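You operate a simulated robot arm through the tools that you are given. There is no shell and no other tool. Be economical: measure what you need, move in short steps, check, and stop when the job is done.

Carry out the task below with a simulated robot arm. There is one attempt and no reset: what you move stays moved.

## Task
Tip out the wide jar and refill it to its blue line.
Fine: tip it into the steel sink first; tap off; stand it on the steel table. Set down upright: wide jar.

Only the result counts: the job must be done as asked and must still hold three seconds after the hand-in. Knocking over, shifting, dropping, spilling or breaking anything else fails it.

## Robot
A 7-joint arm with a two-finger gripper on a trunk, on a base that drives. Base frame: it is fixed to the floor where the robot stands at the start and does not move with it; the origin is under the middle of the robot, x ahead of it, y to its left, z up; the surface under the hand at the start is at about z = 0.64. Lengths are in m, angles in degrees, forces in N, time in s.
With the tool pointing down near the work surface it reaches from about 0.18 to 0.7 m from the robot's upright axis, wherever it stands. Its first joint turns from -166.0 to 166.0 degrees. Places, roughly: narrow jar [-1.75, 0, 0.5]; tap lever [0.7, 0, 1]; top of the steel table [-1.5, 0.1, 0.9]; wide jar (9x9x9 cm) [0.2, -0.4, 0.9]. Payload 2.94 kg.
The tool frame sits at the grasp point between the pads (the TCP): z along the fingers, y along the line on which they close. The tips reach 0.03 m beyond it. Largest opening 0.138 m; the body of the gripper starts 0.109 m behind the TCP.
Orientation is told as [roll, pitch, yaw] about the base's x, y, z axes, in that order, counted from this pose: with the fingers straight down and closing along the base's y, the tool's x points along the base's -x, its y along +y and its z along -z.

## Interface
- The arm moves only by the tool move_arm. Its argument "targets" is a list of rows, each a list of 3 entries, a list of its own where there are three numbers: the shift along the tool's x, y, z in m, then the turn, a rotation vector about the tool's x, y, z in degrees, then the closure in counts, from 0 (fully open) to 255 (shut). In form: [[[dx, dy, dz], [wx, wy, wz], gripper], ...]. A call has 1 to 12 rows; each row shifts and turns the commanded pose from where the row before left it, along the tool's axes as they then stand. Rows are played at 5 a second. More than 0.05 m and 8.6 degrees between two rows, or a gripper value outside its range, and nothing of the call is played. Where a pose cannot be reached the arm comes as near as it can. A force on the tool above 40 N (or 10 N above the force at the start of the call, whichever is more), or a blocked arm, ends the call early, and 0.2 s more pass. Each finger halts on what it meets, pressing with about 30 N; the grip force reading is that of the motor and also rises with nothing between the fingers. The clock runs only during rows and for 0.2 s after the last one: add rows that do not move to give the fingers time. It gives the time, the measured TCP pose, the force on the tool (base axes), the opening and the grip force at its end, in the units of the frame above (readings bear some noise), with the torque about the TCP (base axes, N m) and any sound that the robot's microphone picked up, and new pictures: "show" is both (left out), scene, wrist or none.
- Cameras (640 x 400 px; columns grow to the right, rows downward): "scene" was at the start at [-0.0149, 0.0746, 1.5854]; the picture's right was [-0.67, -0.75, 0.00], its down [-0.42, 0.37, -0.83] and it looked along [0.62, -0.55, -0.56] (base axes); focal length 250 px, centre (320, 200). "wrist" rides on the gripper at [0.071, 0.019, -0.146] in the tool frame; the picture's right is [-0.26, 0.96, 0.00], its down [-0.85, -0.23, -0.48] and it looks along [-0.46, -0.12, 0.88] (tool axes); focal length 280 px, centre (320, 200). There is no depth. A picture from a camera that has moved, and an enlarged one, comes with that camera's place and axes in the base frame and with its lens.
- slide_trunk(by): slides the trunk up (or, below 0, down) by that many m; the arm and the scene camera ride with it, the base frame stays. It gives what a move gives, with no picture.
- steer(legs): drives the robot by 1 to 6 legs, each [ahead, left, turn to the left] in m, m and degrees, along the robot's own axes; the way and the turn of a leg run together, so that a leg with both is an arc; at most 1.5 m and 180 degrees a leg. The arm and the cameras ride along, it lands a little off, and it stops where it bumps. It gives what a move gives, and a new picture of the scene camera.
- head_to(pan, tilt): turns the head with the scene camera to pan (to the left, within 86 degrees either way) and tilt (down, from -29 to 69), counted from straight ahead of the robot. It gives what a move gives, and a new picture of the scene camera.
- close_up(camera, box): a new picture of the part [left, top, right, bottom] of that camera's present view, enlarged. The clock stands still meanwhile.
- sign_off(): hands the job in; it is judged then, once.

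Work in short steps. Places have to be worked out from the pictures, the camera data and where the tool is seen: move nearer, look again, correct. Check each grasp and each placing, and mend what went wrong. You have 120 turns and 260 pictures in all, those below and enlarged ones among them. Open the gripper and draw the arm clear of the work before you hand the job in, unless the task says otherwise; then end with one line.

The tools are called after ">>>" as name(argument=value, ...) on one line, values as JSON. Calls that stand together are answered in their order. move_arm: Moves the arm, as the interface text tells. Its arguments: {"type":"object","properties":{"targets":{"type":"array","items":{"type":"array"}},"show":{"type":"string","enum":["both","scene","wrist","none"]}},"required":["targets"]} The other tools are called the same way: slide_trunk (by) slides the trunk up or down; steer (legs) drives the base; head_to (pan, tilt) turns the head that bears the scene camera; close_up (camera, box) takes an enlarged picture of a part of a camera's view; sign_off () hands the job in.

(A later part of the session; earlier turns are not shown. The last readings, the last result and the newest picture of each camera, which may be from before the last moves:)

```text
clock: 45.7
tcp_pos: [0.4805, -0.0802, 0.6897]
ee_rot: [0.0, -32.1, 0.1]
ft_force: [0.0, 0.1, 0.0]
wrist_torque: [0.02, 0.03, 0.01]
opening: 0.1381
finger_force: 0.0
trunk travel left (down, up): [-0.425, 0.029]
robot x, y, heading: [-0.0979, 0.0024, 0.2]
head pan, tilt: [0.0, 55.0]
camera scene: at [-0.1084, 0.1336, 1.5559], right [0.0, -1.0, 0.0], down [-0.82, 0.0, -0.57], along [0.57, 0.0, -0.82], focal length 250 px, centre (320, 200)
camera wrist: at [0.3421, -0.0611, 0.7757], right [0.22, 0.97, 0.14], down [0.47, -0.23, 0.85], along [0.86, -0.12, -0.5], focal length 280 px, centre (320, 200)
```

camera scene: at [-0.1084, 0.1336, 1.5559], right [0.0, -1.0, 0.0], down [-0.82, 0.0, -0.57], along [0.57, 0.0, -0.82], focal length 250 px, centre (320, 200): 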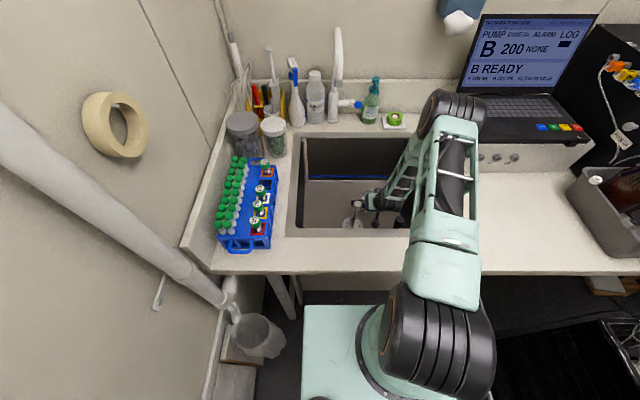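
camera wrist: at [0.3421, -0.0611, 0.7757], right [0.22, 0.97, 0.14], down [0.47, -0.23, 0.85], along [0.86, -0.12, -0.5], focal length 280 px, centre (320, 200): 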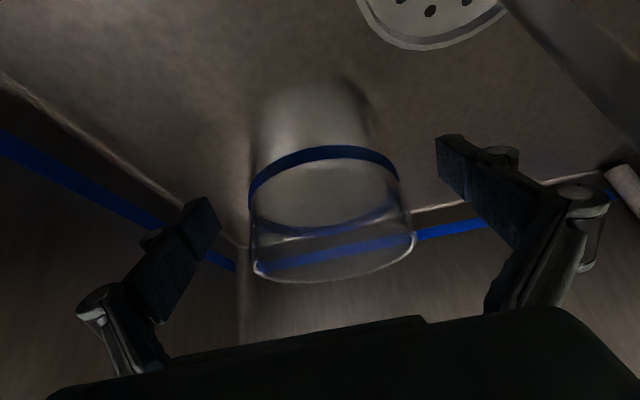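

The jar stayed put. Gripping it with the tilted hand and lifting to z≈0.83 (the drain's tall knob at [0.397, 0, 0.81] must be cleared).

>>> move_arm(targets=[[[0, 0, 0], [0, 0, 0], 80], [[0, 0, 0], [0, 0, 0], 110], [[0, 0, 0], [0, 0, 0], 140], [[0, 0, 0], [0, 0, 0], 140], [[0, 0, 0], [0, 0, 0], 140], [[-0.008, 0, -0.0127], [0, 0, 0], 140], [[-0.0159, 0, -0.0254], [0, 0, 0], 140], [[-0.0159, 0, -0.0254], [0, 0, 0], 140], [[-0.0159, 0, -0.0254], [0, 0, 0], 140], [[-0.0159, 0, -0.0254], [0, 0, 0], 140], [[0, 0, 0], [0, 0, 0], 140]], show="both")

```text
clock: 48.1
tcp_pos: [0.4801, -0.08, 0.8255]
ee_rot: [0.0, -32.0, 0.1]
ft_force: [0.3, -0.6, -1.5]
wrist_torque: [0.01, -0.01, 0.02]
opening: 0.083
finger_force: 29.8
trunk travel left (down, up): [-0.425, 0.029]
robot x, y, heading: [-0.0967, 0.0006, 0.2]
head pan, tilt: [0.0, 55.0]
camera scene: at [-0.1083, 0.1336, 1.5559], right [0.0, -1.0, 0.0], down [-0.82, 0.0, -0.57], along [0.57, 0.0, -0.82], focal length 250 px, centre (320, 200)
camera wrist: at [0.3426, -0.0603, 0.911], right [0.22, 0.97, 0.14], down [0.47, -0.23, 0.85], along [0.86, -0.12, -0.5], focal length 280 px, centre (320, 200)
```

scene: 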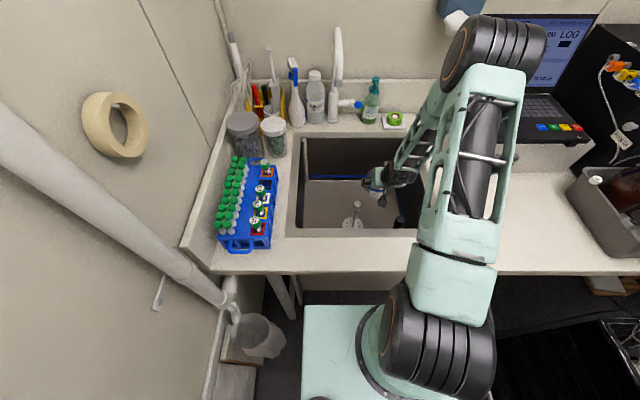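
wrist: 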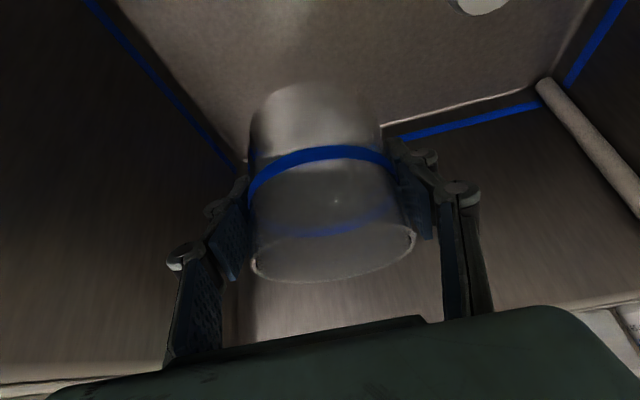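

Moving forward 0.08 then left 0.16 to under the nozzle.

>>> move_arm(targets=[[[-0.0172, 0, 0.0107], [0, 0, 0], 140], [[-0.0172, 0, 0.0107], [0, 0, 0], 140], [[-0.0172, 0, 0.0107], [0, 0, 0], 140], [[-0.0172, 0, 0.0107], [0, 0, 0], 140], [[0, 0.032, 0], [0, 0, 0], 140], [[0, 0.032, 0], [0, 0, 0], 140], [[0, 0.032, 0], [0, 0, 0], 140], [[0, 0.032, 0], [0, 0, 0], 140], [[0, 0.032, 0], [0, 0, 0], 140], [[0, 0, 0], [0, 0, 0], 140]], show="both")

```text
clock: 50.3
tcp_pos: [0.5616, 0.08, 0.8244]
ee_rot: [0.1, -32.0, 0.1]
ft_force: [-0.8, 0.3, -2.0]
wrist_torque: [-0.01, -0.01, 0.01]
opening: 0.0826
finger_force: 30.2
trunk travel left (down, up): [-0.425, 0.029]
robot x, y, heading: [-0.0984, 0.0015, -0.0]
head pan, tilt: [0.0, 55.0]
camera scene: at [-0.1082, 0.1336, 1.5559], right [0.0, -1.0, 0.0], down [-0.82, 0.0, -0.57], along [0.57, 0.0, -0.82], focal length 250 px, centre (320, 200)
camera wrist: at [0.4237, 0.0995, 0.9103], right [0.22, 0.97, 0.14], down [0.47, -0.23, 0.85], along [0.86, -0.12, -0.5], focal length 280 px, centre (320, 200)
```

scene: 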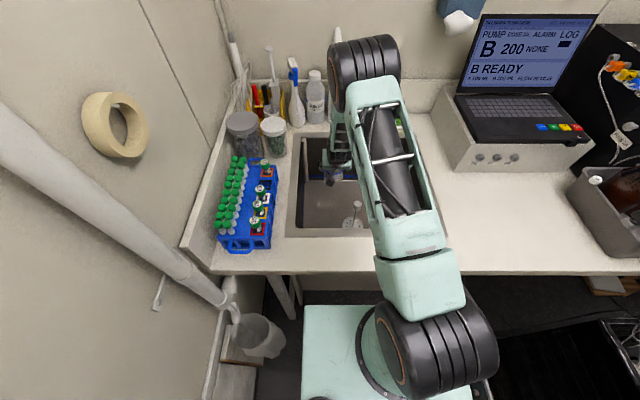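
wrist: 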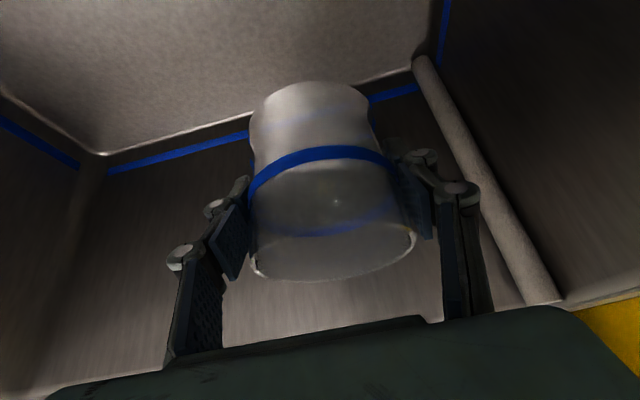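

Positioned under the nozzle. I lower with the trunk by 0.12, which keeps the elbow's distance from the spout.

>>> slide_trunk(by=-0.12)

>>> close_up(camera="scene", box=[160, 0, 480, 200])

```text
clock: 51.8
tcp_pos: [0.5624, 0.0814, 0.7058]
ee_rot: [0.0, -31.9, 0.1]
ft_force: [-0.4, 0.7, -2.0]
wrist_torque: [0.02, 0.03, 0.02]
opening: 0.0828
finger_force: 29.6
trunk travel left (down, up): [-0.305, 0.149]
robot x, y, heading: [-0.101, -0.0017, -0.1]
head pan, tilt: [0.0, 55.0]
```

```text
2.00 times, centred on (320, 100) of scene
camera zoom: at [-0.1083, 0.1336, 1.4359], right [0.0, -1.0, 0.0], down [-0.82, 0.0, -0.57], along [0.57, 0.0, -0.82], focal length 499 px, centre (320, 400)
```

zoom: 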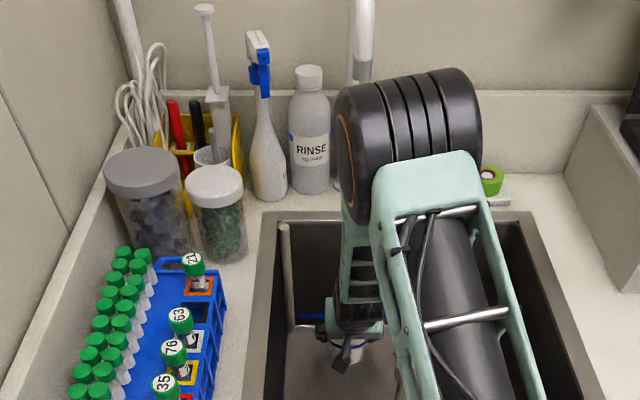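

TCP 0.706; contact is expected at ≈0.690. Lowering with small arm steps.

>>> move_arm(targets=[[[0.0027, 0, 0.0042], [0, 0, 0], 140], [[0.0027, 0, 0.0042], [0, 0, 0], 140], [[0.0016, 0, 0.0025], [0, 0, 0], 140], [[0, 0, 0], [0, 0, 0], 140]], show="none")

>>> move_arm(targets=[[[0.0011, 0, 0.0017], [0, 0, 0], 140], [[0, 0, 0], [0, 0, 0], 140]], show="none")

>>> move_arm(targets=[[[0.0009, 0, 0.0014], [0, 0, 0], 140], [[0, 0, 0], [0, 0, 0], 140]], show="wrist")

```text
clock: 52.8
tcp_pos: [0.5622, 0.0808, 0.6904]
ee_rot: [0.1, -32.0, 0.2]
ft_force: [-0.2, 0.5, -0.4]
wrist_torque: [0.01, -0.03, 0.01]
opening: 0.0823
finger_force: 29.7
trunk travel left (down, up): [-0.305, 0.149]
robot x, y, heading: [-0.0986, -0.0007, 0.3]
head pan, tilt: [0.0, 55.0]
```

```text
clock: 53.4
tcp_pos: [0.5623, 0.0808, 0.689]
ee_rot: [0.0, -32.2, 0.1]
ft_force: [-0.9, 1.1, 5.2]
wrist_torque: [-0.21, 0.12, -0.01]
opening: 0.0828
finger_force: 30.1
trunk travel left (down, up): [-0.305, 0.149]
robot x, y, heading: [-0.102, 0.0025, 0.3]
head pan, tilt: [0.0, 55.0]
```

```text
clock: 54.0
tcp_pos: [0.5616, 0.08, 0.6903]
ee_rot: [0.0, -32.2, 0.0]
ft_force: [-4.2, 0.3, 16.3]
wrist_torque: [-0.2, 0.42, 0.0]
opening: 0.0829
finger_force: 29.8
trunk travel left (down, up): [-0.305, 0.149]
robot x, y, heading: [-0.1001, -0.0007, 0.3]
head pan, tilt: [0.0, 55.0]
camera wrist: at [0.4236, 0.0996, 0.7752], right [0.22, 0.97, 0.14], down [0.46, -0.23, 0.86], along [0.86, -0.12, -0.5], focal length 280 px, centre (320, 200)
```

wrist: 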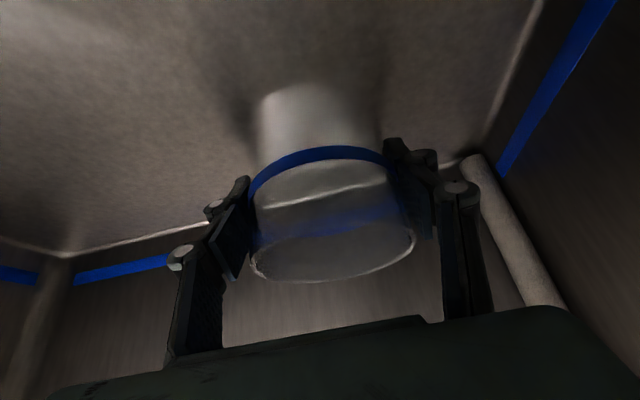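

The jar stands under the nozzle. Relieve, open partly, and retreat along the finger axis.

>>> move_arm(targets=[[[-0.0008, 0, -0.0012], [0, 0, 0], 140], [[0, 0, 0], [0, 0, 0], 90], [[0, 0, 0], [0, 0, 0], 40], [[0, 0, 0], [0, 0, 0], 40], [[0, 0, -0.02], [0, 0, 0], 40], [[0, 0, -0.03], [0, 0, 0], 40], [[0, 0, -0.04], [0, 0, 0], 40], [[0, 0, -0.04], [0, 0, 0], 40], [[0, 0, 0], [0, 0, 0], 40]], show="both")

```text
clock: 56.0
tcp_pos: [0.4906, 0.0792, 0.7999]
ee_rot: [0.0, -32.0, 0.1]
ft_force: [-0.6, -0.5, 0.2]
wrist_torque: [0.01, -0.03, 0.02]
opening: 0.1166
finger_force: 0.0
trunk travel left (down, up): [-0.305, 0.149]
robot x, y, heading: [-0.0959, -0.0005, -0.1]
head pan, tilt: [0.0, 55.0]
camera scene: at [-0.1086, 0.1336, 1.4359], right [0.0, -1.0, 0.0], down [-0.82, 0.0, -0.57], along [0.57, 0.0, -0.82], focal length 250 px, centre (320, 200)
camera wrist: at [0.3539, 0.0993, 0.8855], right [0.22, 0.97, 0.14], down [0.47, -0.23, 0.85], along [0.86, -0.12, -0.5], focal length 280 px, centre (320, 200)
```

scene: 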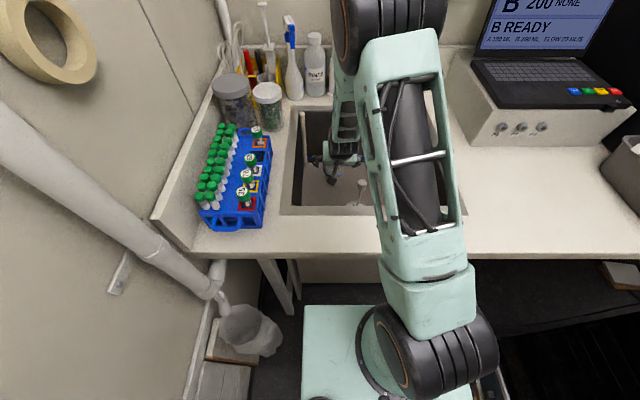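
wrist: 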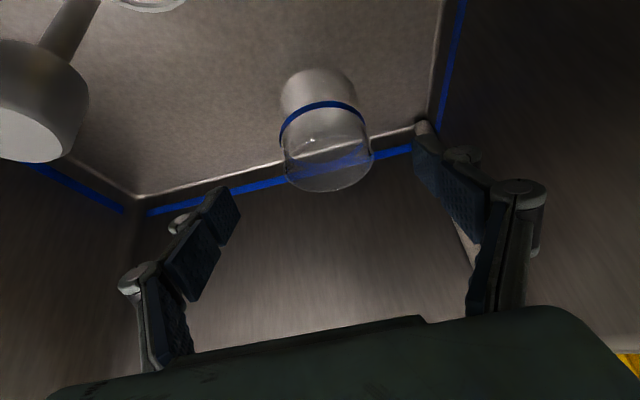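

The jar stands upright under the nozzle. Retreating further up and back, then raising the trunk.

>>> move_arm(targets=[[[0, 0, -0.04], [0, 0, 0], 40], [[0, 0, -0.04], [0, 0, 0], 40], [[0, 0, -0.04], [0, 0, 0], 60], [[0, 0, -0.03], [0, 0, 0], 80], [[0, 0, 0], [0, 0, 0], 80]], show="none")

>>> slide_trunk(by=0.12)

>>> move_arm(targets=[[[0, -0.015, 0], [0, -8, 0], 110], [[0, -0.02, 0], [0, -8, 0], 130], [[0, -0.015, 0], [0, -8, 0], 140], [[0, -0.012, 0], [0, -8, 0], 140], [[0, 0, 0], [0, -8, 0], 140], [[0, 0, 0], [0, 0, 0], 140]], show="both")

```text
clock: 57.2
tcp_pos: [0.4121, 0.0807, 0.928]
ee_rot: [0.0, -32.0, -0.1]
ft_force: [0.1, -0.7, 0.3]
wrist_torque: [0.01, -0.01, 0.03]
opening: 0.0948
finger_force: 0.3
trunk travel left (down, up): [-0.305, 0.149]
robot x, y, heading: [-0.0993, 0.0024, 0.1]
head pan, tilt: [0.0, 55.0]
```

```text
clock: 58.7
tcp_pos: [0.4122, 0.0799, 1.0471]
ee_rot: [0.0, -32.0, 0.1]
ft_force: [-0.2, 0.7, -0.6]
wrist_torque: [-0.03, 0.02, 0.0]
opening: 0.095
finger_force: 0.1
trunk travel left (down, up): [-0.425, 0.029]
robot x, y, heading: [-0.0986, 0.0017, 0.3]
head pan, tilt: [0.0, 55.0]
```

```text
clock: 60.1
tcp_pos: [0.4471, 0.0205, 1.0437]
ee_rot: [0.0, -72.1, 0.0]
ft_force: [0.0, 0.3, -0.5]
wrist_torque: [-0.02, -0.03, 0.0]
opening: 0.062
finger_force: 0.1
out of reach, approached as far as the arm can: row 3, 4, 5
trunk travel left (down, up): [-0.425, 0.029]
robot x, y, heading: [-0.1006, 0.0002, 0.2]
head pan, tilt: [0.0, 55.0]
camera scene: at [-0.1085, 0.1336, 1.5559], right [0.0, -1.0, 0.0], down [-0.82, 0.0, -0.57], along [0.57, 0.0, -0.82], focal length 250 px, centre (320, 200)
camera wrist: at [0.2853, 0.0403, 1.0205], right [0.08, 0.97, 0.25], down [-0.19, -0.23, 0.95], along [0.98, -0.12, 0.17], focal length 280 px, centre (320, 200)
```

scene: 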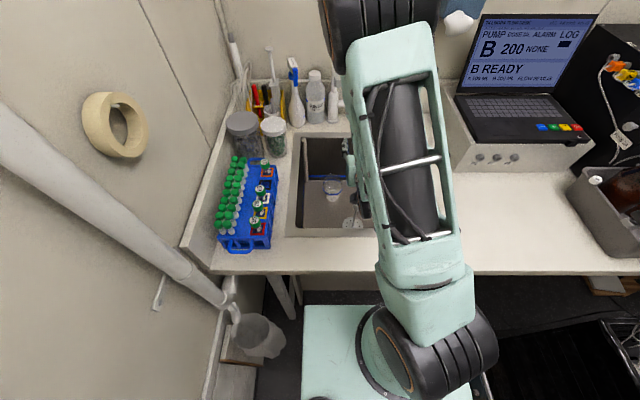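
wrist: 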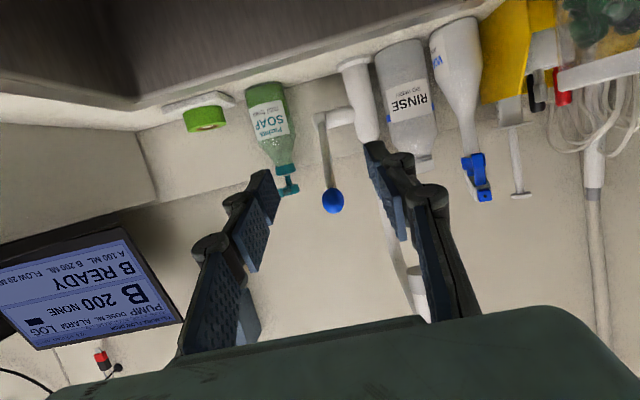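

Very clear view: ball at [0.595, 0.017, 1.08], between the fingers. Approaching with the fingers straddling it.

>>> move_arm(targets=[[[-0.016, -0.001, 0.021], [0, 0, 0], 140], [[-0.016, -0.001, 0.021], [0, 0, 0], 140], [[-0.016, -0.001, 0.021], [0, 0, 0], 140], [[-0.016, -0.001, 0.021], [0, 0, 0], 140], [[0, 0, 0], [0, 0, 0], 140]], show="both")

```text
clock: 61.3
tcp_pos: [0.5467, 0.0176, 1.0784]
ee_rot: [0.1, -72.0, 0.1]
ft_force: [0.5, 0.9, 0.0]
wrist_torque: [-0.02, 0.01, 0.0]
opening: 0.0621
finger_force: 0.0
trunk travel left (down, up): [-0.425, 0.029]
robot x, y, heading: [-0.0993, -0.0017, -0.0]
head pan, tilt: [0.0, 55.0]
camera scene: at [-0.1085, 0.1336, 1.5559], right [0.0, -1.0, 0.0], down [-0.82, 0.0, -0.57], along [0.57, 0.0, -0.82], focal length 250 px, centre (320, 200)
camera wrist: at [0.3856, 0.0362, 1.0559], right [0.08, 0.97, 0.25], down [-0.19, -0.23, 0.95], along [0.98, -0.12, 0.16], focal length 280 px, centre (320, 200)
```

scene: 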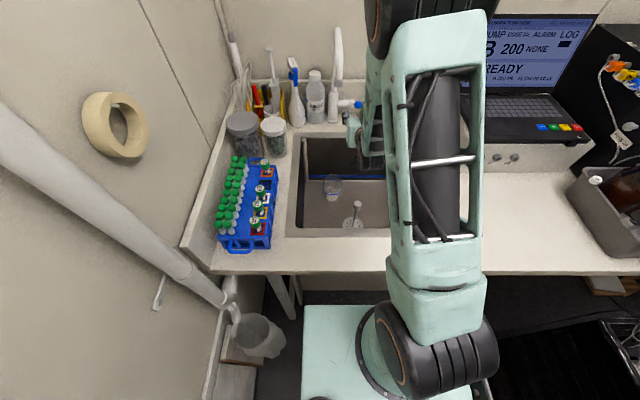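
wrist: 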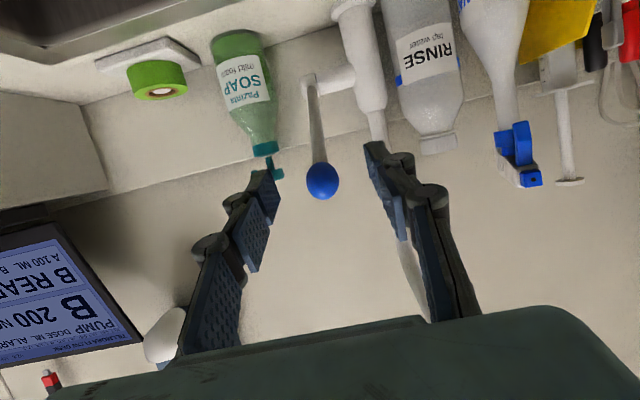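

Ball is centred; moving 0.045 forward onto it.

>>> move_arm(targets=[[[-0.007, -0.001, 0.0214], [0, 0, 0], 140], [[-0.007, -0.001, 0.0214], [0, 0, 0], 140], [[0, 0, 0], [0, 0, 0], 140]], show="both")

```text
clock: 62.1
tcp_pos: [0.5919, 0.0154, 1.0772]
ee_rot: [0.0, -72.0, 0.1]
ft_force: [-0.3, 0.1, 0.1]
wrist_torque: [0.04, 0.02, 0.0]
opening: 0.0623
finger_force: 0.1
trunk travel left (down, up): [-0.425, 0.029]
robot x, y, heading: [-0.0976, -0.0019, 0.3]
head pan, tilt: [0.0, 55.0]
camera scene: at [-0.1085, 0.1336, 1.5559], right [0.0, -1.0, 0.0], down [-0.82, 0.0, -0.57], along [0.57, 0.0, -0.82], focal length 250 px, centre (320, 200)
camera wrist: at [0.4303, 0.0342, 1.0556], right [0.08, 0.97, 0.25], down [-0.19, -0.23, 0.95], along [0.98, -0.12, 0.16], focal length 280 px, centre (320, 200)
```

scene: 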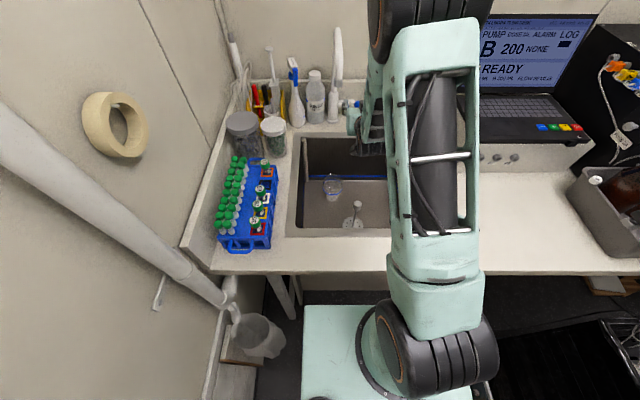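
wrist: 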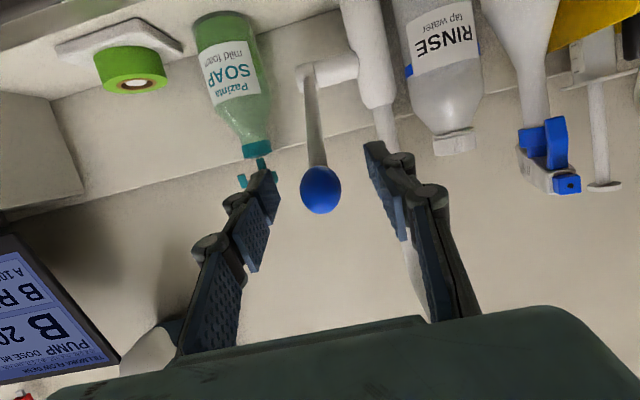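

The ball is exactly at the TCP. Closing on it.

>>> move_arm(targets=[[[0, 0, 0], [0, 0, 0], 170], [[0, 0, 0], [0, 0, 0], 190], [[0, 0, 0], [0, 0, 0], 210], [[0, 0, 0], [0, 0, 0], 220]], show="wrist")

>>> close_up(camera="scene", box=[270, 60, 430, 240])

```text
clock: 63.1
tcp_pos: [0.5912, 0.0141, 1.0783]
ee_rot: [0.1, -72.0, 0.1]
ft_force: [0.0, -0.2, 0.0]
wrist_torque: [0.03, -0.03, 0.03]
opening: 0.024
finger_force: 44.4
trunk travel left (down, up): [-0.425, 0.029]
robot x, y, heading: [-0.0959, -0.0003, 0.1]
head pan, tilt: [0.0, 55.0]
camera wrist: at [0.4303, 0.0341, 1.0556], right [0.08, 0.97, 0.25], down [-0.19, -0.23, 0.95], along [0.98, -0.12, 0.16], focal length 280 px, centre (320, 200)
```

wrist: 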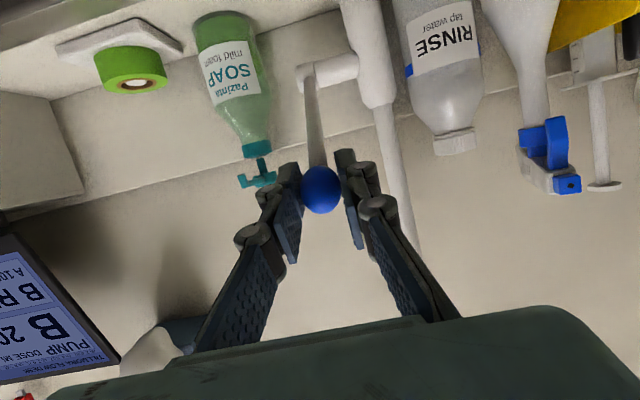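

```text
2.22 times, centred on (350, 150) of scene
camera zoom: at [-0.1083, 0.1336, 1.5559], right [0.0, -1.0, 0.0], down [-0.82, 0.0, -0.57], along [0.57, 0.0, -0.82], focal length 555 px, centre (253, 311)
```

zoom: 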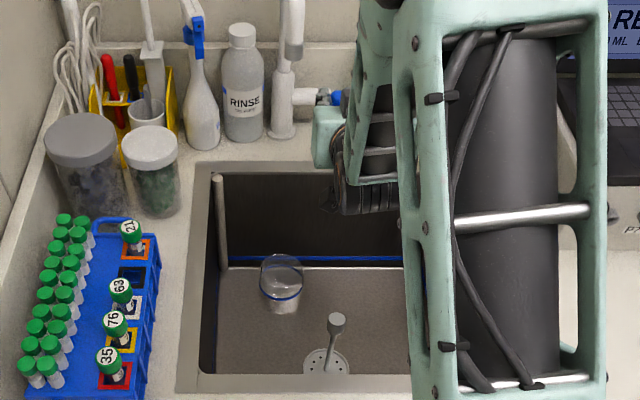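

Firm on the ball. Trying a 1 cm push down along the lever's arc and watching for flow.

>>> move_arm(targets=[[[0.0049, 0, -0.0011], [0, 0, 0], 220], [[0.0049, 0, -0.0012], [0, 0, 0], 220], [[0, 0, 0], [0, 0, 0], 220]], show="scene")

>>> close_up(camera="scene", box=[290, 60, 390, 220])

```text
clock: 63.9
tcp_pos: [0.587, 0.0142, 1.0711]
ee_rot: [0.0, -72.1, 0.0]
ft_force: [5.3, 1.3, 5.2]
wrist_torque: [0.04, -1.35, -0.03]
opening: 0.024
finger_force: 44.7
trunk travel left (down, up): [-0.425, 0.029]
robot x, y, heading: [-0.0986, -0.0008, -0.0]
head pan, tilt: [0.0, 55.0]
camera scene: at [-0.1084, 0.1336, 1.5559], right [0.0, -1.0, 0.0], down [-0.82, 0.0, -0.57], along [0.57, 0.0, -0.82], focal length 250 px, centre (320, 200)
```

scene: 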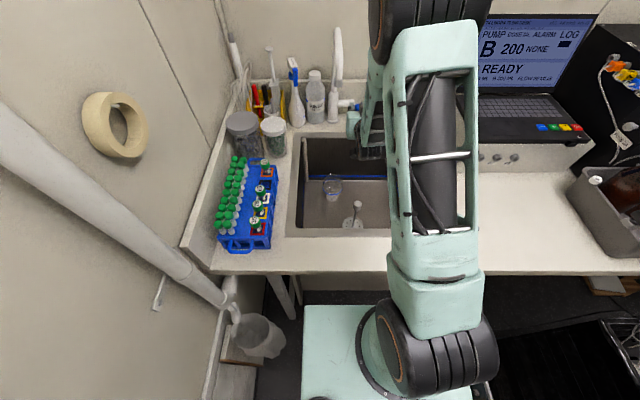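

```text
2.50 times, centred on (340, 140) of scene
camera zoom: at [-0.1084, 0.1336, 1.5559], right [0.0, -1.0, 0.0], down [-0.82, 0.0, -0.57], along [0.57, 0.0, -0.82], focal length 624 px, centre (270, 350)
```

zoom: 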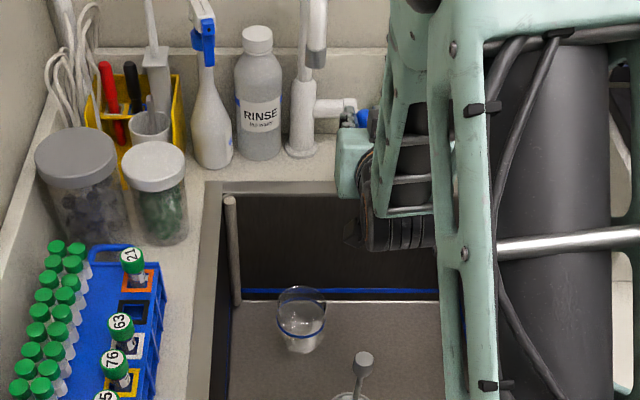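

It yields with ~7 N; no flow visible yet. Another 1.5 cm.

>>> move_arm(targets=[[[0.0074, 0, -0.0015], [0, 0, 0], 220], [[0.0074, 0, -0.0013], [0, 0, 0], 220], [[0, 0, 0], [0, 0, 0], 220]], show="none")

>>> close_up(camera="scene", box=[290, 60, 390, 220])

```text
clock: 64.7
tcp_pos: [0.5779, 0.0149, 1.0566]
ee_rot: [0.0, -71.9, 0.1]
ft_force: [5.8, -1.2, 4.6]
wrist_torque: [0.0, -1.28, 0.0]
opening: 0.0239
finger_force: 45.2
trunk travel left (down, up): [-0.425, 0.029]
robot x, y, heading: [-0.0983, -0.0031, 0.4]
head pan, tilt: [0.0, 55.0]
```

```text
2.50 times, centred on (340, 140) of scene
camera zoom: at [-0.1083, 0.1335, 1.5559], right [0.0, -1.0, 0.0], down [-0.82, 0.0, -0.57], along [0.57, 0.0, -0.82], focal length 624 px, centre (270, 350)
```

zoom: 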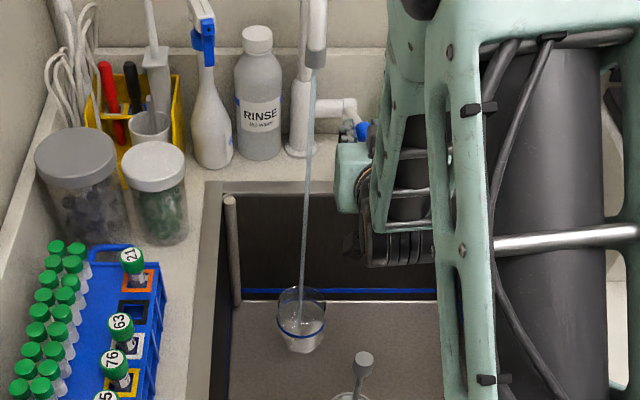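

Water runs right into the jar. Waiting 1 s and checking the level.

>>> move_arm(targets=[[[0, 0, 0], [0, 0, 0], 220], [[0, 0, 0], [0, 0, 0], 220], [[0, 0, 0], [0, 0, 0], 220], [[0, 0, 0], [0, 0, 0], 220]], show="none")

>>> close_up(camera="scene", box=[310, 155, 358, 215])

```text
clock: 65.7
tcp_pos: [0.5779, 0.0153, 1.0558]
ee_rot: [0.0, -71.9, 0.1]
ft_force: [3.4, -1.2, 2.7]
wrist_torque: [0.02, -0.75, -0.01]
opening: 0.0238
finger_force: 45.1
trunk travel left (down, up): [-0.425, 0.029]
robot x, y, heading: [-0.0996, 0.0003, 0.2]
head pan, tilt: [0.0, 55.0]
```

```text
6.67 times, centred on (334, 185) of scene
camera zoom: at [-0.1083, 0.1334, 1.5559], right [0.0, -1.0, 0.0], down [-0.82, 0.0, -0.57], along [0.57, 0.0, -0.82], focal length 1665 px, centre (227, 300)
```

zoom: 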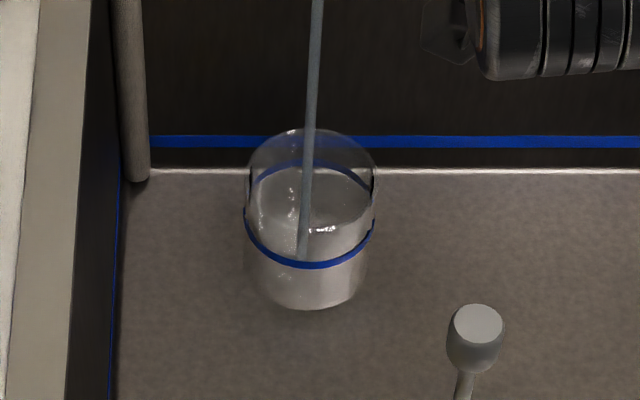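

Good view; level still low. Another 2 s.

>>> move_arm(targets=[[[0, 0, 0], [0, 0, 0], 220], [[0, 0, 0], [0, 0, 0], 220], [[0, 0, 0], [0, 0, 0], 220], [[0, 0, 0], [0, 0, 0], 220], [[0, 0, 0], [0, 0, 0], 220], [[0, 0, 0], [0, 0, 0], 220], [[0, 0, 0], [0, 0, 0], 220], [[0, 0, 0], [0, 0, 0], 220], [[0, 0, 0], [0, 0, 0], 220]], show="none")

>>> close_up(camera="scene", box=[318, 165, 350, 205])

```text
clock: 67.7
tcp_pos: [0.5781, 0.0139, 1.0561]
ee_rot: [0.0, -71.8, 0.1]
ft_force: [-1.7, -1.5, -0.5]
wrist_torque: [-0.02, 0.34, -0.01]
opening: 0.0236
finger_force: 45.0
trunk travel left (down, up): [-0.425, 0.029]
robot x, y, heading: [-0.0969, 0.0005, 0.1]
head pan, tilt: [0.0, 55.0]
```

```text
10.00 times, centred on (334, 185) of scene
camera zoom: at [-0.1083, 0.1334, 1.5559], right [0.0, -1.0, 0.0], down [-0.82, 0.0, -0.57], along [0.57, 0.0, -0.82], focal length 2497 px, centre (180, 350)
```

zoom: 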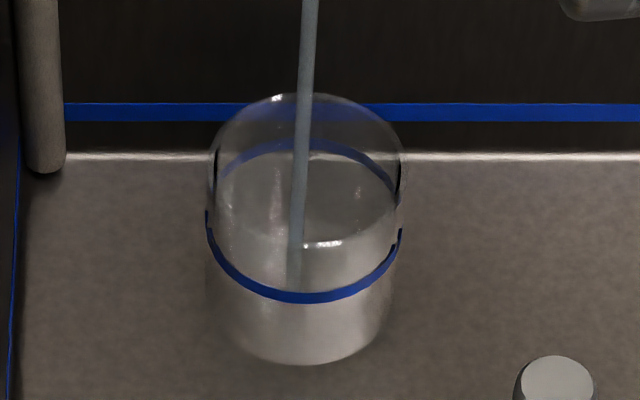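

The stream still ends near the bottom (y≈290; the line's plane would be ≈225). Slow flow is good for accuracy; wait 2.6 s more.

>>> move_arm(targets=[[[0, 0, 0], [0, 0, 0], 220], [[0, 0, 0], [0, 0, 0], 220], [[0, 0, 0], [0, 0, 0], 220], [[0, 0, 0], [0, 0, 0], 220], [[0, 0, 0], [0, 0, 0], 220], [[0, 0, 0], [0, 0, 0], 220], [[0, 0, 0], [0, 0, 0], 220], [[0, 0, 0], [0, 0, 0], 220], [[0, 0, 0], [0, 0, 0], 220], [[0, 0, 0], [0, 0, 0], 220], [[0, 0, 0], [0, 0, 0], 220], [[0, 0, 0], [0, 0, 0], 220]], show="none")

>>> close_up(camera="scene", box=[318, 165, 350, 205])

```text
clock: 70.3
tcp_pos: [0.5789, 0.0143, 1.0565]
ee_rot: [-0.1, -71.9, 0.0]
ft_force: [-2.4, -1.2, -2.1]
wrist_torque: [-0.01, 0.51, -0.03]
opening: 0.0237
finger_force: 45.1
trunk travel left (down, up): [-0.425, 0.029]
robot x, y, heading: [-0.1002, -0.0011, 0.1]
head pan, tilt: [0.0, 55.0]
```

```text
10.00 times, centred on (334, 185) of scene
camera zoom: at [-0.1083, 0.1334, 1.5559], right [0.0, -1.0, 0.0], down [-0.82, 0.0, -0.57], along [0.57, 0.0, -0.82], focal length 2497 px, centre (180, 350)
```

zoom: 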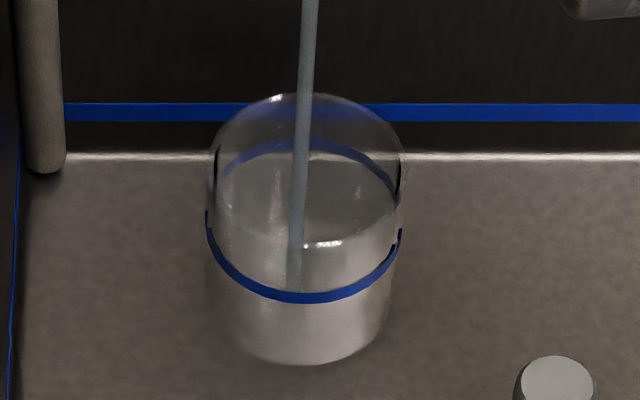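

Level hasn't changed visibly — it is only a trickle. Opening the lever another 1.5 cm.

>>> move_arm(targets=[[[0.0075, 0, -0.0007], [0, 0, 0], 220], [[0.0075, 0, -0.0005], [0, 0, 0], 220], [[0, 0, 0], [0, 0, 0], 220], [[0, 0, 0], [0, 0, 0], 220], [[0, 0, 0], [0, 0, 0], 220]], show="none")

>>> close_up(camera="scene", box=[318, 165, 350, 205])

```text
clock: 71.5
tcp_pos: [0.5724, 0.0149, 1.0428]
ee_rot: [-0.1, -72.2, -0.1]
ft_force: [7.0, -2.3, 4.8]
wrist_torque: [0.0, -1.34, -0.03]
opening: 0.024
finger_force: 44.7
trunk travel left (down, up): [-0.425, 0.029]
robot x, y, heading: [-0.0967, -0.0, -0.1]
head pan, tilt: [0.0, 55.0]
```

```text
10.00 times, centred on (334, 185) of scene
camera zoom: at [-0.1084, 0.1333, 1.5559], right [0.0, -1.0, 0.0], down [-0.82, 0.0, -0.57], along [0.57, 0.0, -0.82], focal length 2497 px, centre (180, 350)
```

zoom: 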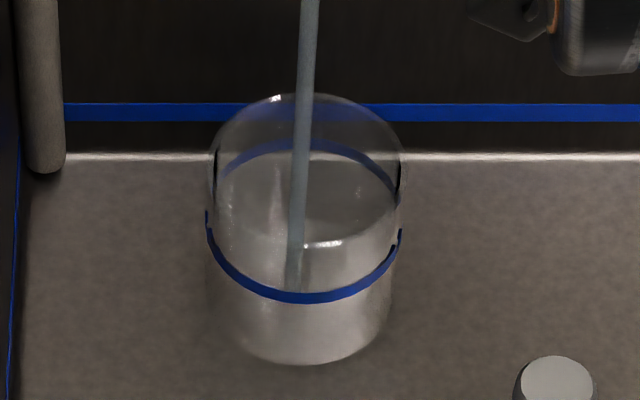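

>>> move_arm(targets=[[[0, 0, 0], [0, 0, 0], 220], [[0, 0, 0], [0, 0, 0], 220], [[0, 0, 0], [0, 0, 0], 220], [[0, 0, 0], [0, 0, 0], 220], [[0, 0, 0], [0, 0, 0], 220], [[0, 0, 0], [0, 0, 0], 220], [[0, 0, 0], [0, 0, 0], 220], [[0, 0, 0], [0, 0, 0], 220], [[0, 0, 0], [0, 0, 0], 220], [[0, 0, 0], [0, 0, 0], 220], [[0, 0, 0], [0, 0, 0], 220], [[0, 0, 0], [0, 0, 0], 220]], show="none")

>>> close_up(camera="scene", box=[318, 165, 350, 205])

```text
clock: 74.1
tcp_pos: [0.5733, 0.0142, 1.0421]
ee_rot: [0.0, -71.9, 0.1]
ft_force: [2.2, -3.2, 0.5]
wrist_torque: [0.03, -0.18, -0.01]
opening: 0.0241
finger_force: 45.4
trunk travel left (down, up): [-0.425, 0.029]
robot x, y, heading: [-0.1007, 0.0013, -0.1]
head pan, tilt: [0.0, 55.0]
```

```text
10.00 times, centred on (334, 185) of scene
camera zoom: at [-0.1081, 0.1332, 1.5559], right [0.0, -1.0, 0.0], down [-0.82, 0.0, -0.57], along [0.57, 0.0, -0.82], focal length 2497 px, centre (180, 350)
```

zoom: 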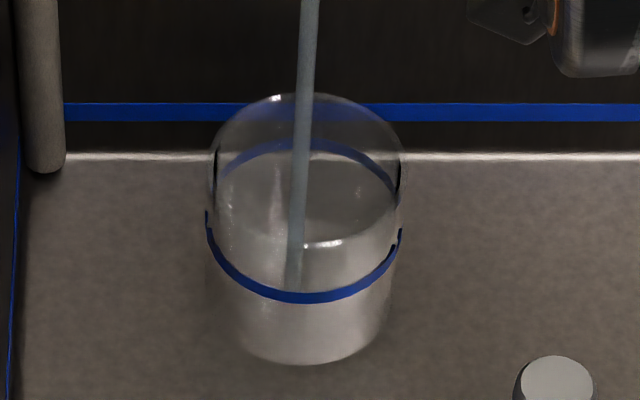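

Still no visible rise; the opening is small. Opening the lever 3 cm further.

>>> move_arm(targets=[[[0.01, 0, 0], [0, 0, 0], 220], [[0.01, 0, 0.0006], [0, 0, 0], 220], [[0.01, 0, 0.0012], [0, 0, 0], 220], [[0, 0, 0], [0, 0, 0], 220], [[0, 0, 0], [0, 0, 0], 220], [[0, 0, 0], [0, 0, 0], 220], [[0, 0, 0], [0, 0, 0], 220]], show="none")

>>> close_up(camera="scene", box=[318, 165, 350, 205])

```text
clock: 75.7
tcp_pos: [0.5647, 0.0139, 1.0134]
ee_rot: [0.0, -71.9, 0.0]
ft_force: [-1.3, -2.7, 5.6]
wrist_torque: [-0.03, -0.93, -0.02]
opening: 0.0238
finger_force: 45.4
trunk travel left (down, up): [-0.425, 0.029]
robot x, y, heading: [-0.1006, 0.0018, 0.1]
head pan, tilt: [0.0, 55.0]
```

```text
10.00 times, centred on (334, 185) of scene
camera zoom: at [-0.1094, 0.1331, 1.5559], right [0.0, -1.0, 0.0], down [-0.82, 0.0, -0.57], along [0.57, 0.0, -0.82], focal length 2497 px, centre (180, 350)
```

zoom: 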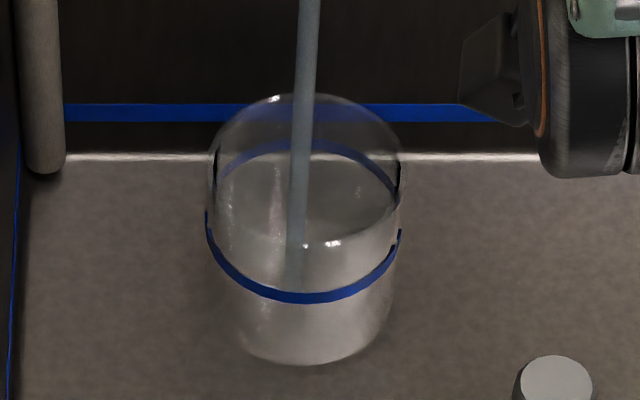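

Stream is thicker now. Waiting 2 s more.

>>> move_arm(targets=[[[0, 0, 0], [0, 0, 0], 220], [[0, 0, 0], [0, 0, 0], 220], [[0, 0, 0], [0, 0, 0], 220], [[0, 0, 0], [0, 0, 0], 220], [[0, 0, 0], [0, 0, 0], 220], [[0, 0, 0], [0, 0, 0], 220], [[0, 0, 0], [0, 0, 0], 220], [[0, 0, 0], [0, 0, 0], 220]], show="none")

>>> close_up(camera="scene", box=[318, 165, 350, 205])

```text
clock: 77.5
tcp_pos: [0.566, 0.0169, 1.013]
ee_rot: [0.2, -71.9, 0.0]
ft_force: [-4.2, -5.3, 1.0]
wrist_torque: [0.01, -0.06, -0.05]
opening: 0.0238
finger_force: 45.3
trunk travel left (down, up): [-0.425, 0.029]
robot x, y, heading: [-0.1011, 0.0008, 0.1]
head pan, tilt: [0.0, 55.0]
```

```text
10.00 times, centred on (334, 185) of scene
camera zoom: at [-0.1092, 0.133, 1.5559], right [0.0, -1.0, 0.0], down [-0.82, 0.0, -0.57], along [0.57, 0.0, -0.82], focal length 2497 px, centre (180, 350)
```

zoom: 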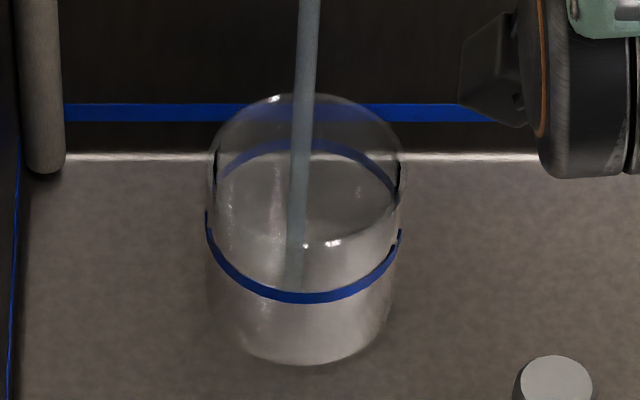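

Still shallow. Opening another 4 cm to speed it up.

>>> move_arm(targets=[[[0.0099, 0, 0.0016], [0, 0, 0], 220], [[0.0098, 0, 0.002], [0, 0, 0], 220], [[0.0097, 0, 0.0024], [0, 0, 0], 220], [[0.0095, 0, 0.003], [0, 0, 0], 220], [[0, 0, 0], [0, 0, 0], 220], [[0, 0, 0], [0, 0, 0], 220], [[0, 0, 0], [0, 0, 0], 220], [[0, 0, 0], [0, 0, 0], 220]], show="wrist")

>>> close_up(camera="scene", box=[318, 165, 350, 205])

```text
clock: 79.3
tcp_pos: [0.5615, 0.0152, 0.9746]
ee_rot: [0.1, -72.0, 0.0]
ft_force: [-0.8, -4.6, 5.7]
wrist_torque: [0.03, -0.94, -0.02]
opening: 0.0233
finger_force: 44.9
trunk travel left (down, up): [-0.425, 0.029]
robot x, y, heading: [-0.1, 0.0014, 0.3]
head pan, tilt: [0.0, 55.0]
camera wrist: at [0.4007, 0.0342, 0.9516], right [0.08, 0.97, 0.25], down [-0.19, -0.23, 0.95], along [0.98, -0.12, 0.17], focal length 280 px, centre (320, 200)
```

wrist: 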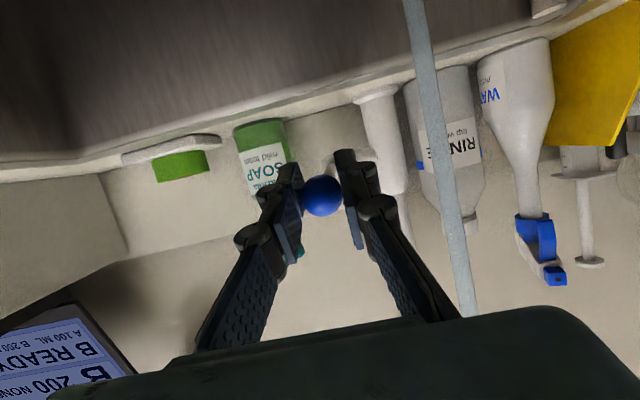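

```text
10.00 times, centred on (334, 185) of scene
camera zoom: at [-0.1094, 0.1331, 1.5559], right [0.0, -1.0, 0.0], down [-0.82, 0.0, -0.57], along [0.57, 0.0, -0.82], focal length 2497 px, centre (180, 350)
```

zoom: 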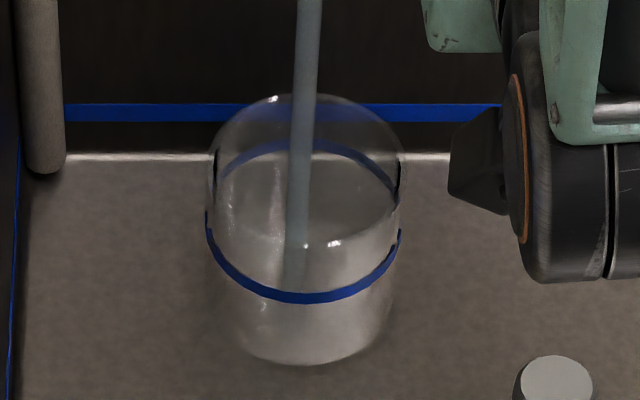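

>>> move_arm(targets=[[[0, 0, 0], [0, 0, 0], 220], [[0, 0, 0], [0, 0, 0], 220], [[0, 0, 0], [0, 0, 0], 220], [[0, 0, 0], [0, 0, 0], 220], [[0, 0, 0], [0, 0, 0], 220], [[0, 0, 0], [0, 0, 0], 220], [[0, 0, 0], [0, 0, 0], 220], [[0, 0, 0], [0, 0, 0], 220], [[0, 0, 0], [0, 0, 0], 220], [[0, 0, 0], [0, 0, 0], 220], [[0, 0, 0], [0, 0, 0], 220], [[0, 0, 0], [0, 0, 0], 220]], show="none")

>>> close_up(camera="scene", box=[318, 165, 350, 205])

```text
clock: 81.9
tcp_pos: [0.5619, 0.0143, 0.9736]
ee_rot: [0.0, -72.0, 0.0]
ft_force: [-3.0, -3.6, 0.1]
wrist_torque: [0.0, 0.02, -0.02]
opening: 0.0239
finger_force: 44.9
trunk travel left (down, up): [-0.425, 0.029]
robot x, y, heading: [-0.1002, -0.0036, 0.2]
head pan, tilt: [0.0, 55.0]
```

```text
10.00 times, centred on (334, 185) of scene
camera zoom: at [-0.1089, 0.1332, 1.5559], right [0.0, -1.0, 0.0], down [-0.82, 0.0, -0.57], along [0.57, 0.0, -0.82], focal length 2497 px, centre (180, 350)
```

zoom: 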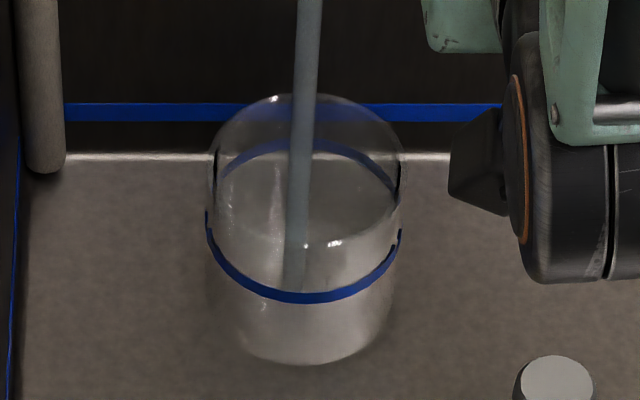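

I can't tell whether it fills, so I close the tap now by reversing the arc, and inspect before going on.

>>> move_arm(targets=[[[-0.0192, 0, -0.0054], [0, 0, 0], 220], [[-0.0197, 0, -0.0036], [0, 0, 0], 220], [[-0.02, 0, -0.0018], [0, 0, 0], 220], [[-0.01, 0, 0], [0, 0, 0], 220], [[-0.015, 0, 0.0012], [0, 0, 0], 220], [[-0.0148, 0, 0.0028], [0, 0, 0], 220], [[-0.0098, 0, 0.0023], [0, 0, 0], 220], [[0, 0, 0], [0, 0, 0], 220]], show="both")

>>> close_up(camera="scene", box=[310, 80, 358, 215])

```text
clock: 83.7
tcp_pos: [0.5917, 0.0152, 1.0775]
ee_rot: [0.1, -71.9, -0.1]
ft_force: [-2.2, -3.9, -7.2]
wrist_torque: [-0.03, 1.29, -0.03]
opening: 0.0238
finger_force: 45.3
trunk travel left (down, up): [-0.425, 0.029]
robot x, y, heading: [-0.1, -0.001, 0.2]
head pan, tilt: [0.0, 55.0]
camera scene: at [-0.1074, 0.1329, 1.556], right [0.0, -1.0, 0.0], down [-0.82, 0.0, -0.57], along [0.57, 0.0, -0.82], focal length 250 px, centre (320, 200)
camera wrist: at [0.4306, 0.0343, 1.055], right [0.08, 0.96, 0.25], down [-0.19, -0.23, 0.95], along [0.98, -0.12, 0.16], focal length 280 px, centre (320, 200)
```

scene: 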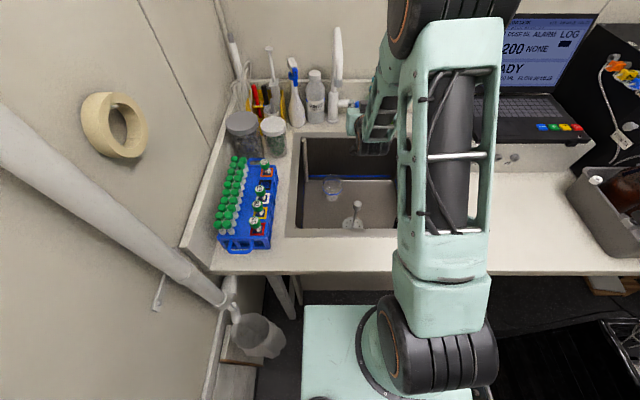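
wrist: 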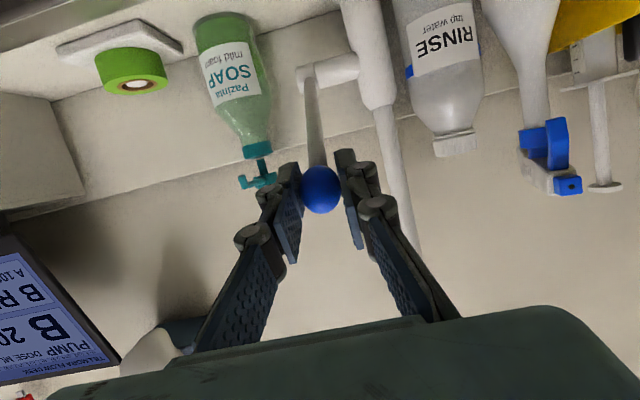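

```text
2.96 times, centred on (334, 148) of scene
camera zoom: at [-0.1074, 0.1329, 1.556], right [0.0, -1.0, 0.0], down [-0.82, 0.0, -0.57], along [0.57, 0.0, -0.82], focal length 740 px, centre (278, 356)
```

zoom: 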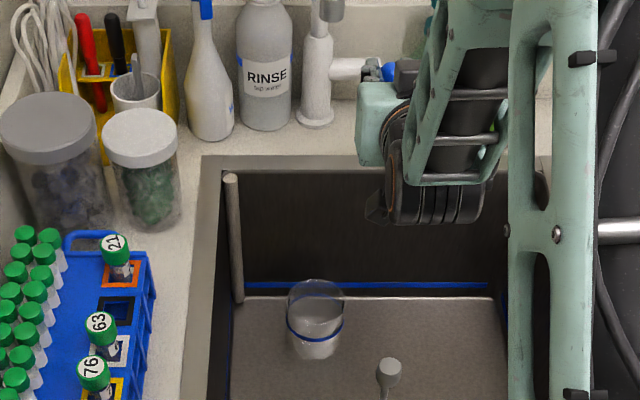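

The tap is off. Zooming on the jar.

>>> close_up(camera="scene", box=[318, 168, 350, 204])

```text
11.11 times, centred on (334, 186) of scene
camera zoom: at [-0.1074, 0.1329, 1.556], right [0.0, -1.0, 0.0], down [-0.82, 0.0, -0.57], along [0.57, 0.0, -0.82], focal length 2774 px, centre (164, 356)
```

zoom: 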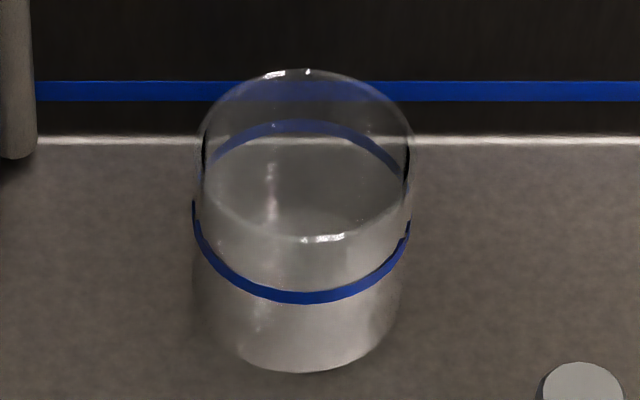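

Ambiguous from here. I release the ball, back off, and look into the jar with the wrist camera.

>>> move_arm(targets=[[[0, 0, 0], [0, 0, 0], 180], [[0, 0, 0], [0, 0, 0], 140], [[0, 0, 0], [0, 0, 0], 140], [[0.007, 0, -0.0214], [0, 0, 0], 140], [[0.0139, 0, -0.0428], [0, 0, 0], 140], [[0.0139, 0, -0.0428], [0, 0, 0], 140], [[0.01, 0, -0.03], [0, 0, 0], 140], [[0, 0.015, 0], [0, 8, 0], 140], [[0, 0.015, 0], [0, 8, 0], 140], [[0, 0.015, 0], [0, 8, 0], 140], [[0, 0.015, 0], [0, 8, 0], 140], [[0, 0, 0], [0, 0, 0], 140]], show="wrist")

```text
clock: 86.3
tcp_pos: [0.4553, 0.0755, 1.0762]
ee_rot: [0.0, -40.0, 0.1]
ft_force: [0.0, -0.3, -0.2]
wrist_torque: [0.02, 0.02, 0.0]
opening: 0.062
finger_force: 0.0
out of reach, approached as far as the arm can: row 7
trunk travel left (down, up): [-0.425, 0.029]
robot x, y, heading: [-0.096, 0.0002, -0.0]
head pan, tilt: [0.0, 55.0]
camera wrist: at [0.3067, 0.0949, 1.1428], right [0.2, 0.97, 0.17], down [0.35, -0.23, 0.91], along [0.92, -0.12, -0.38], focal length 280 px, centre (320, 200)
```

wrist: 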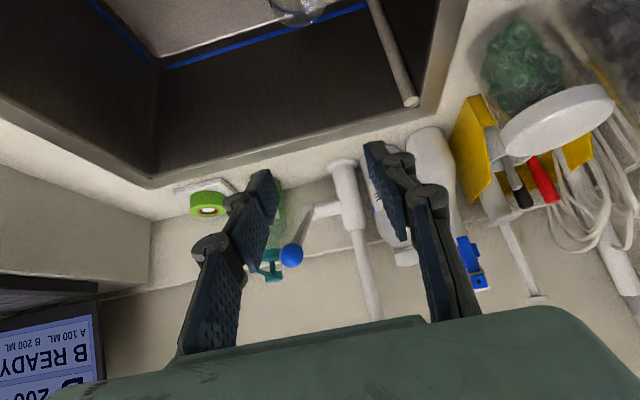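

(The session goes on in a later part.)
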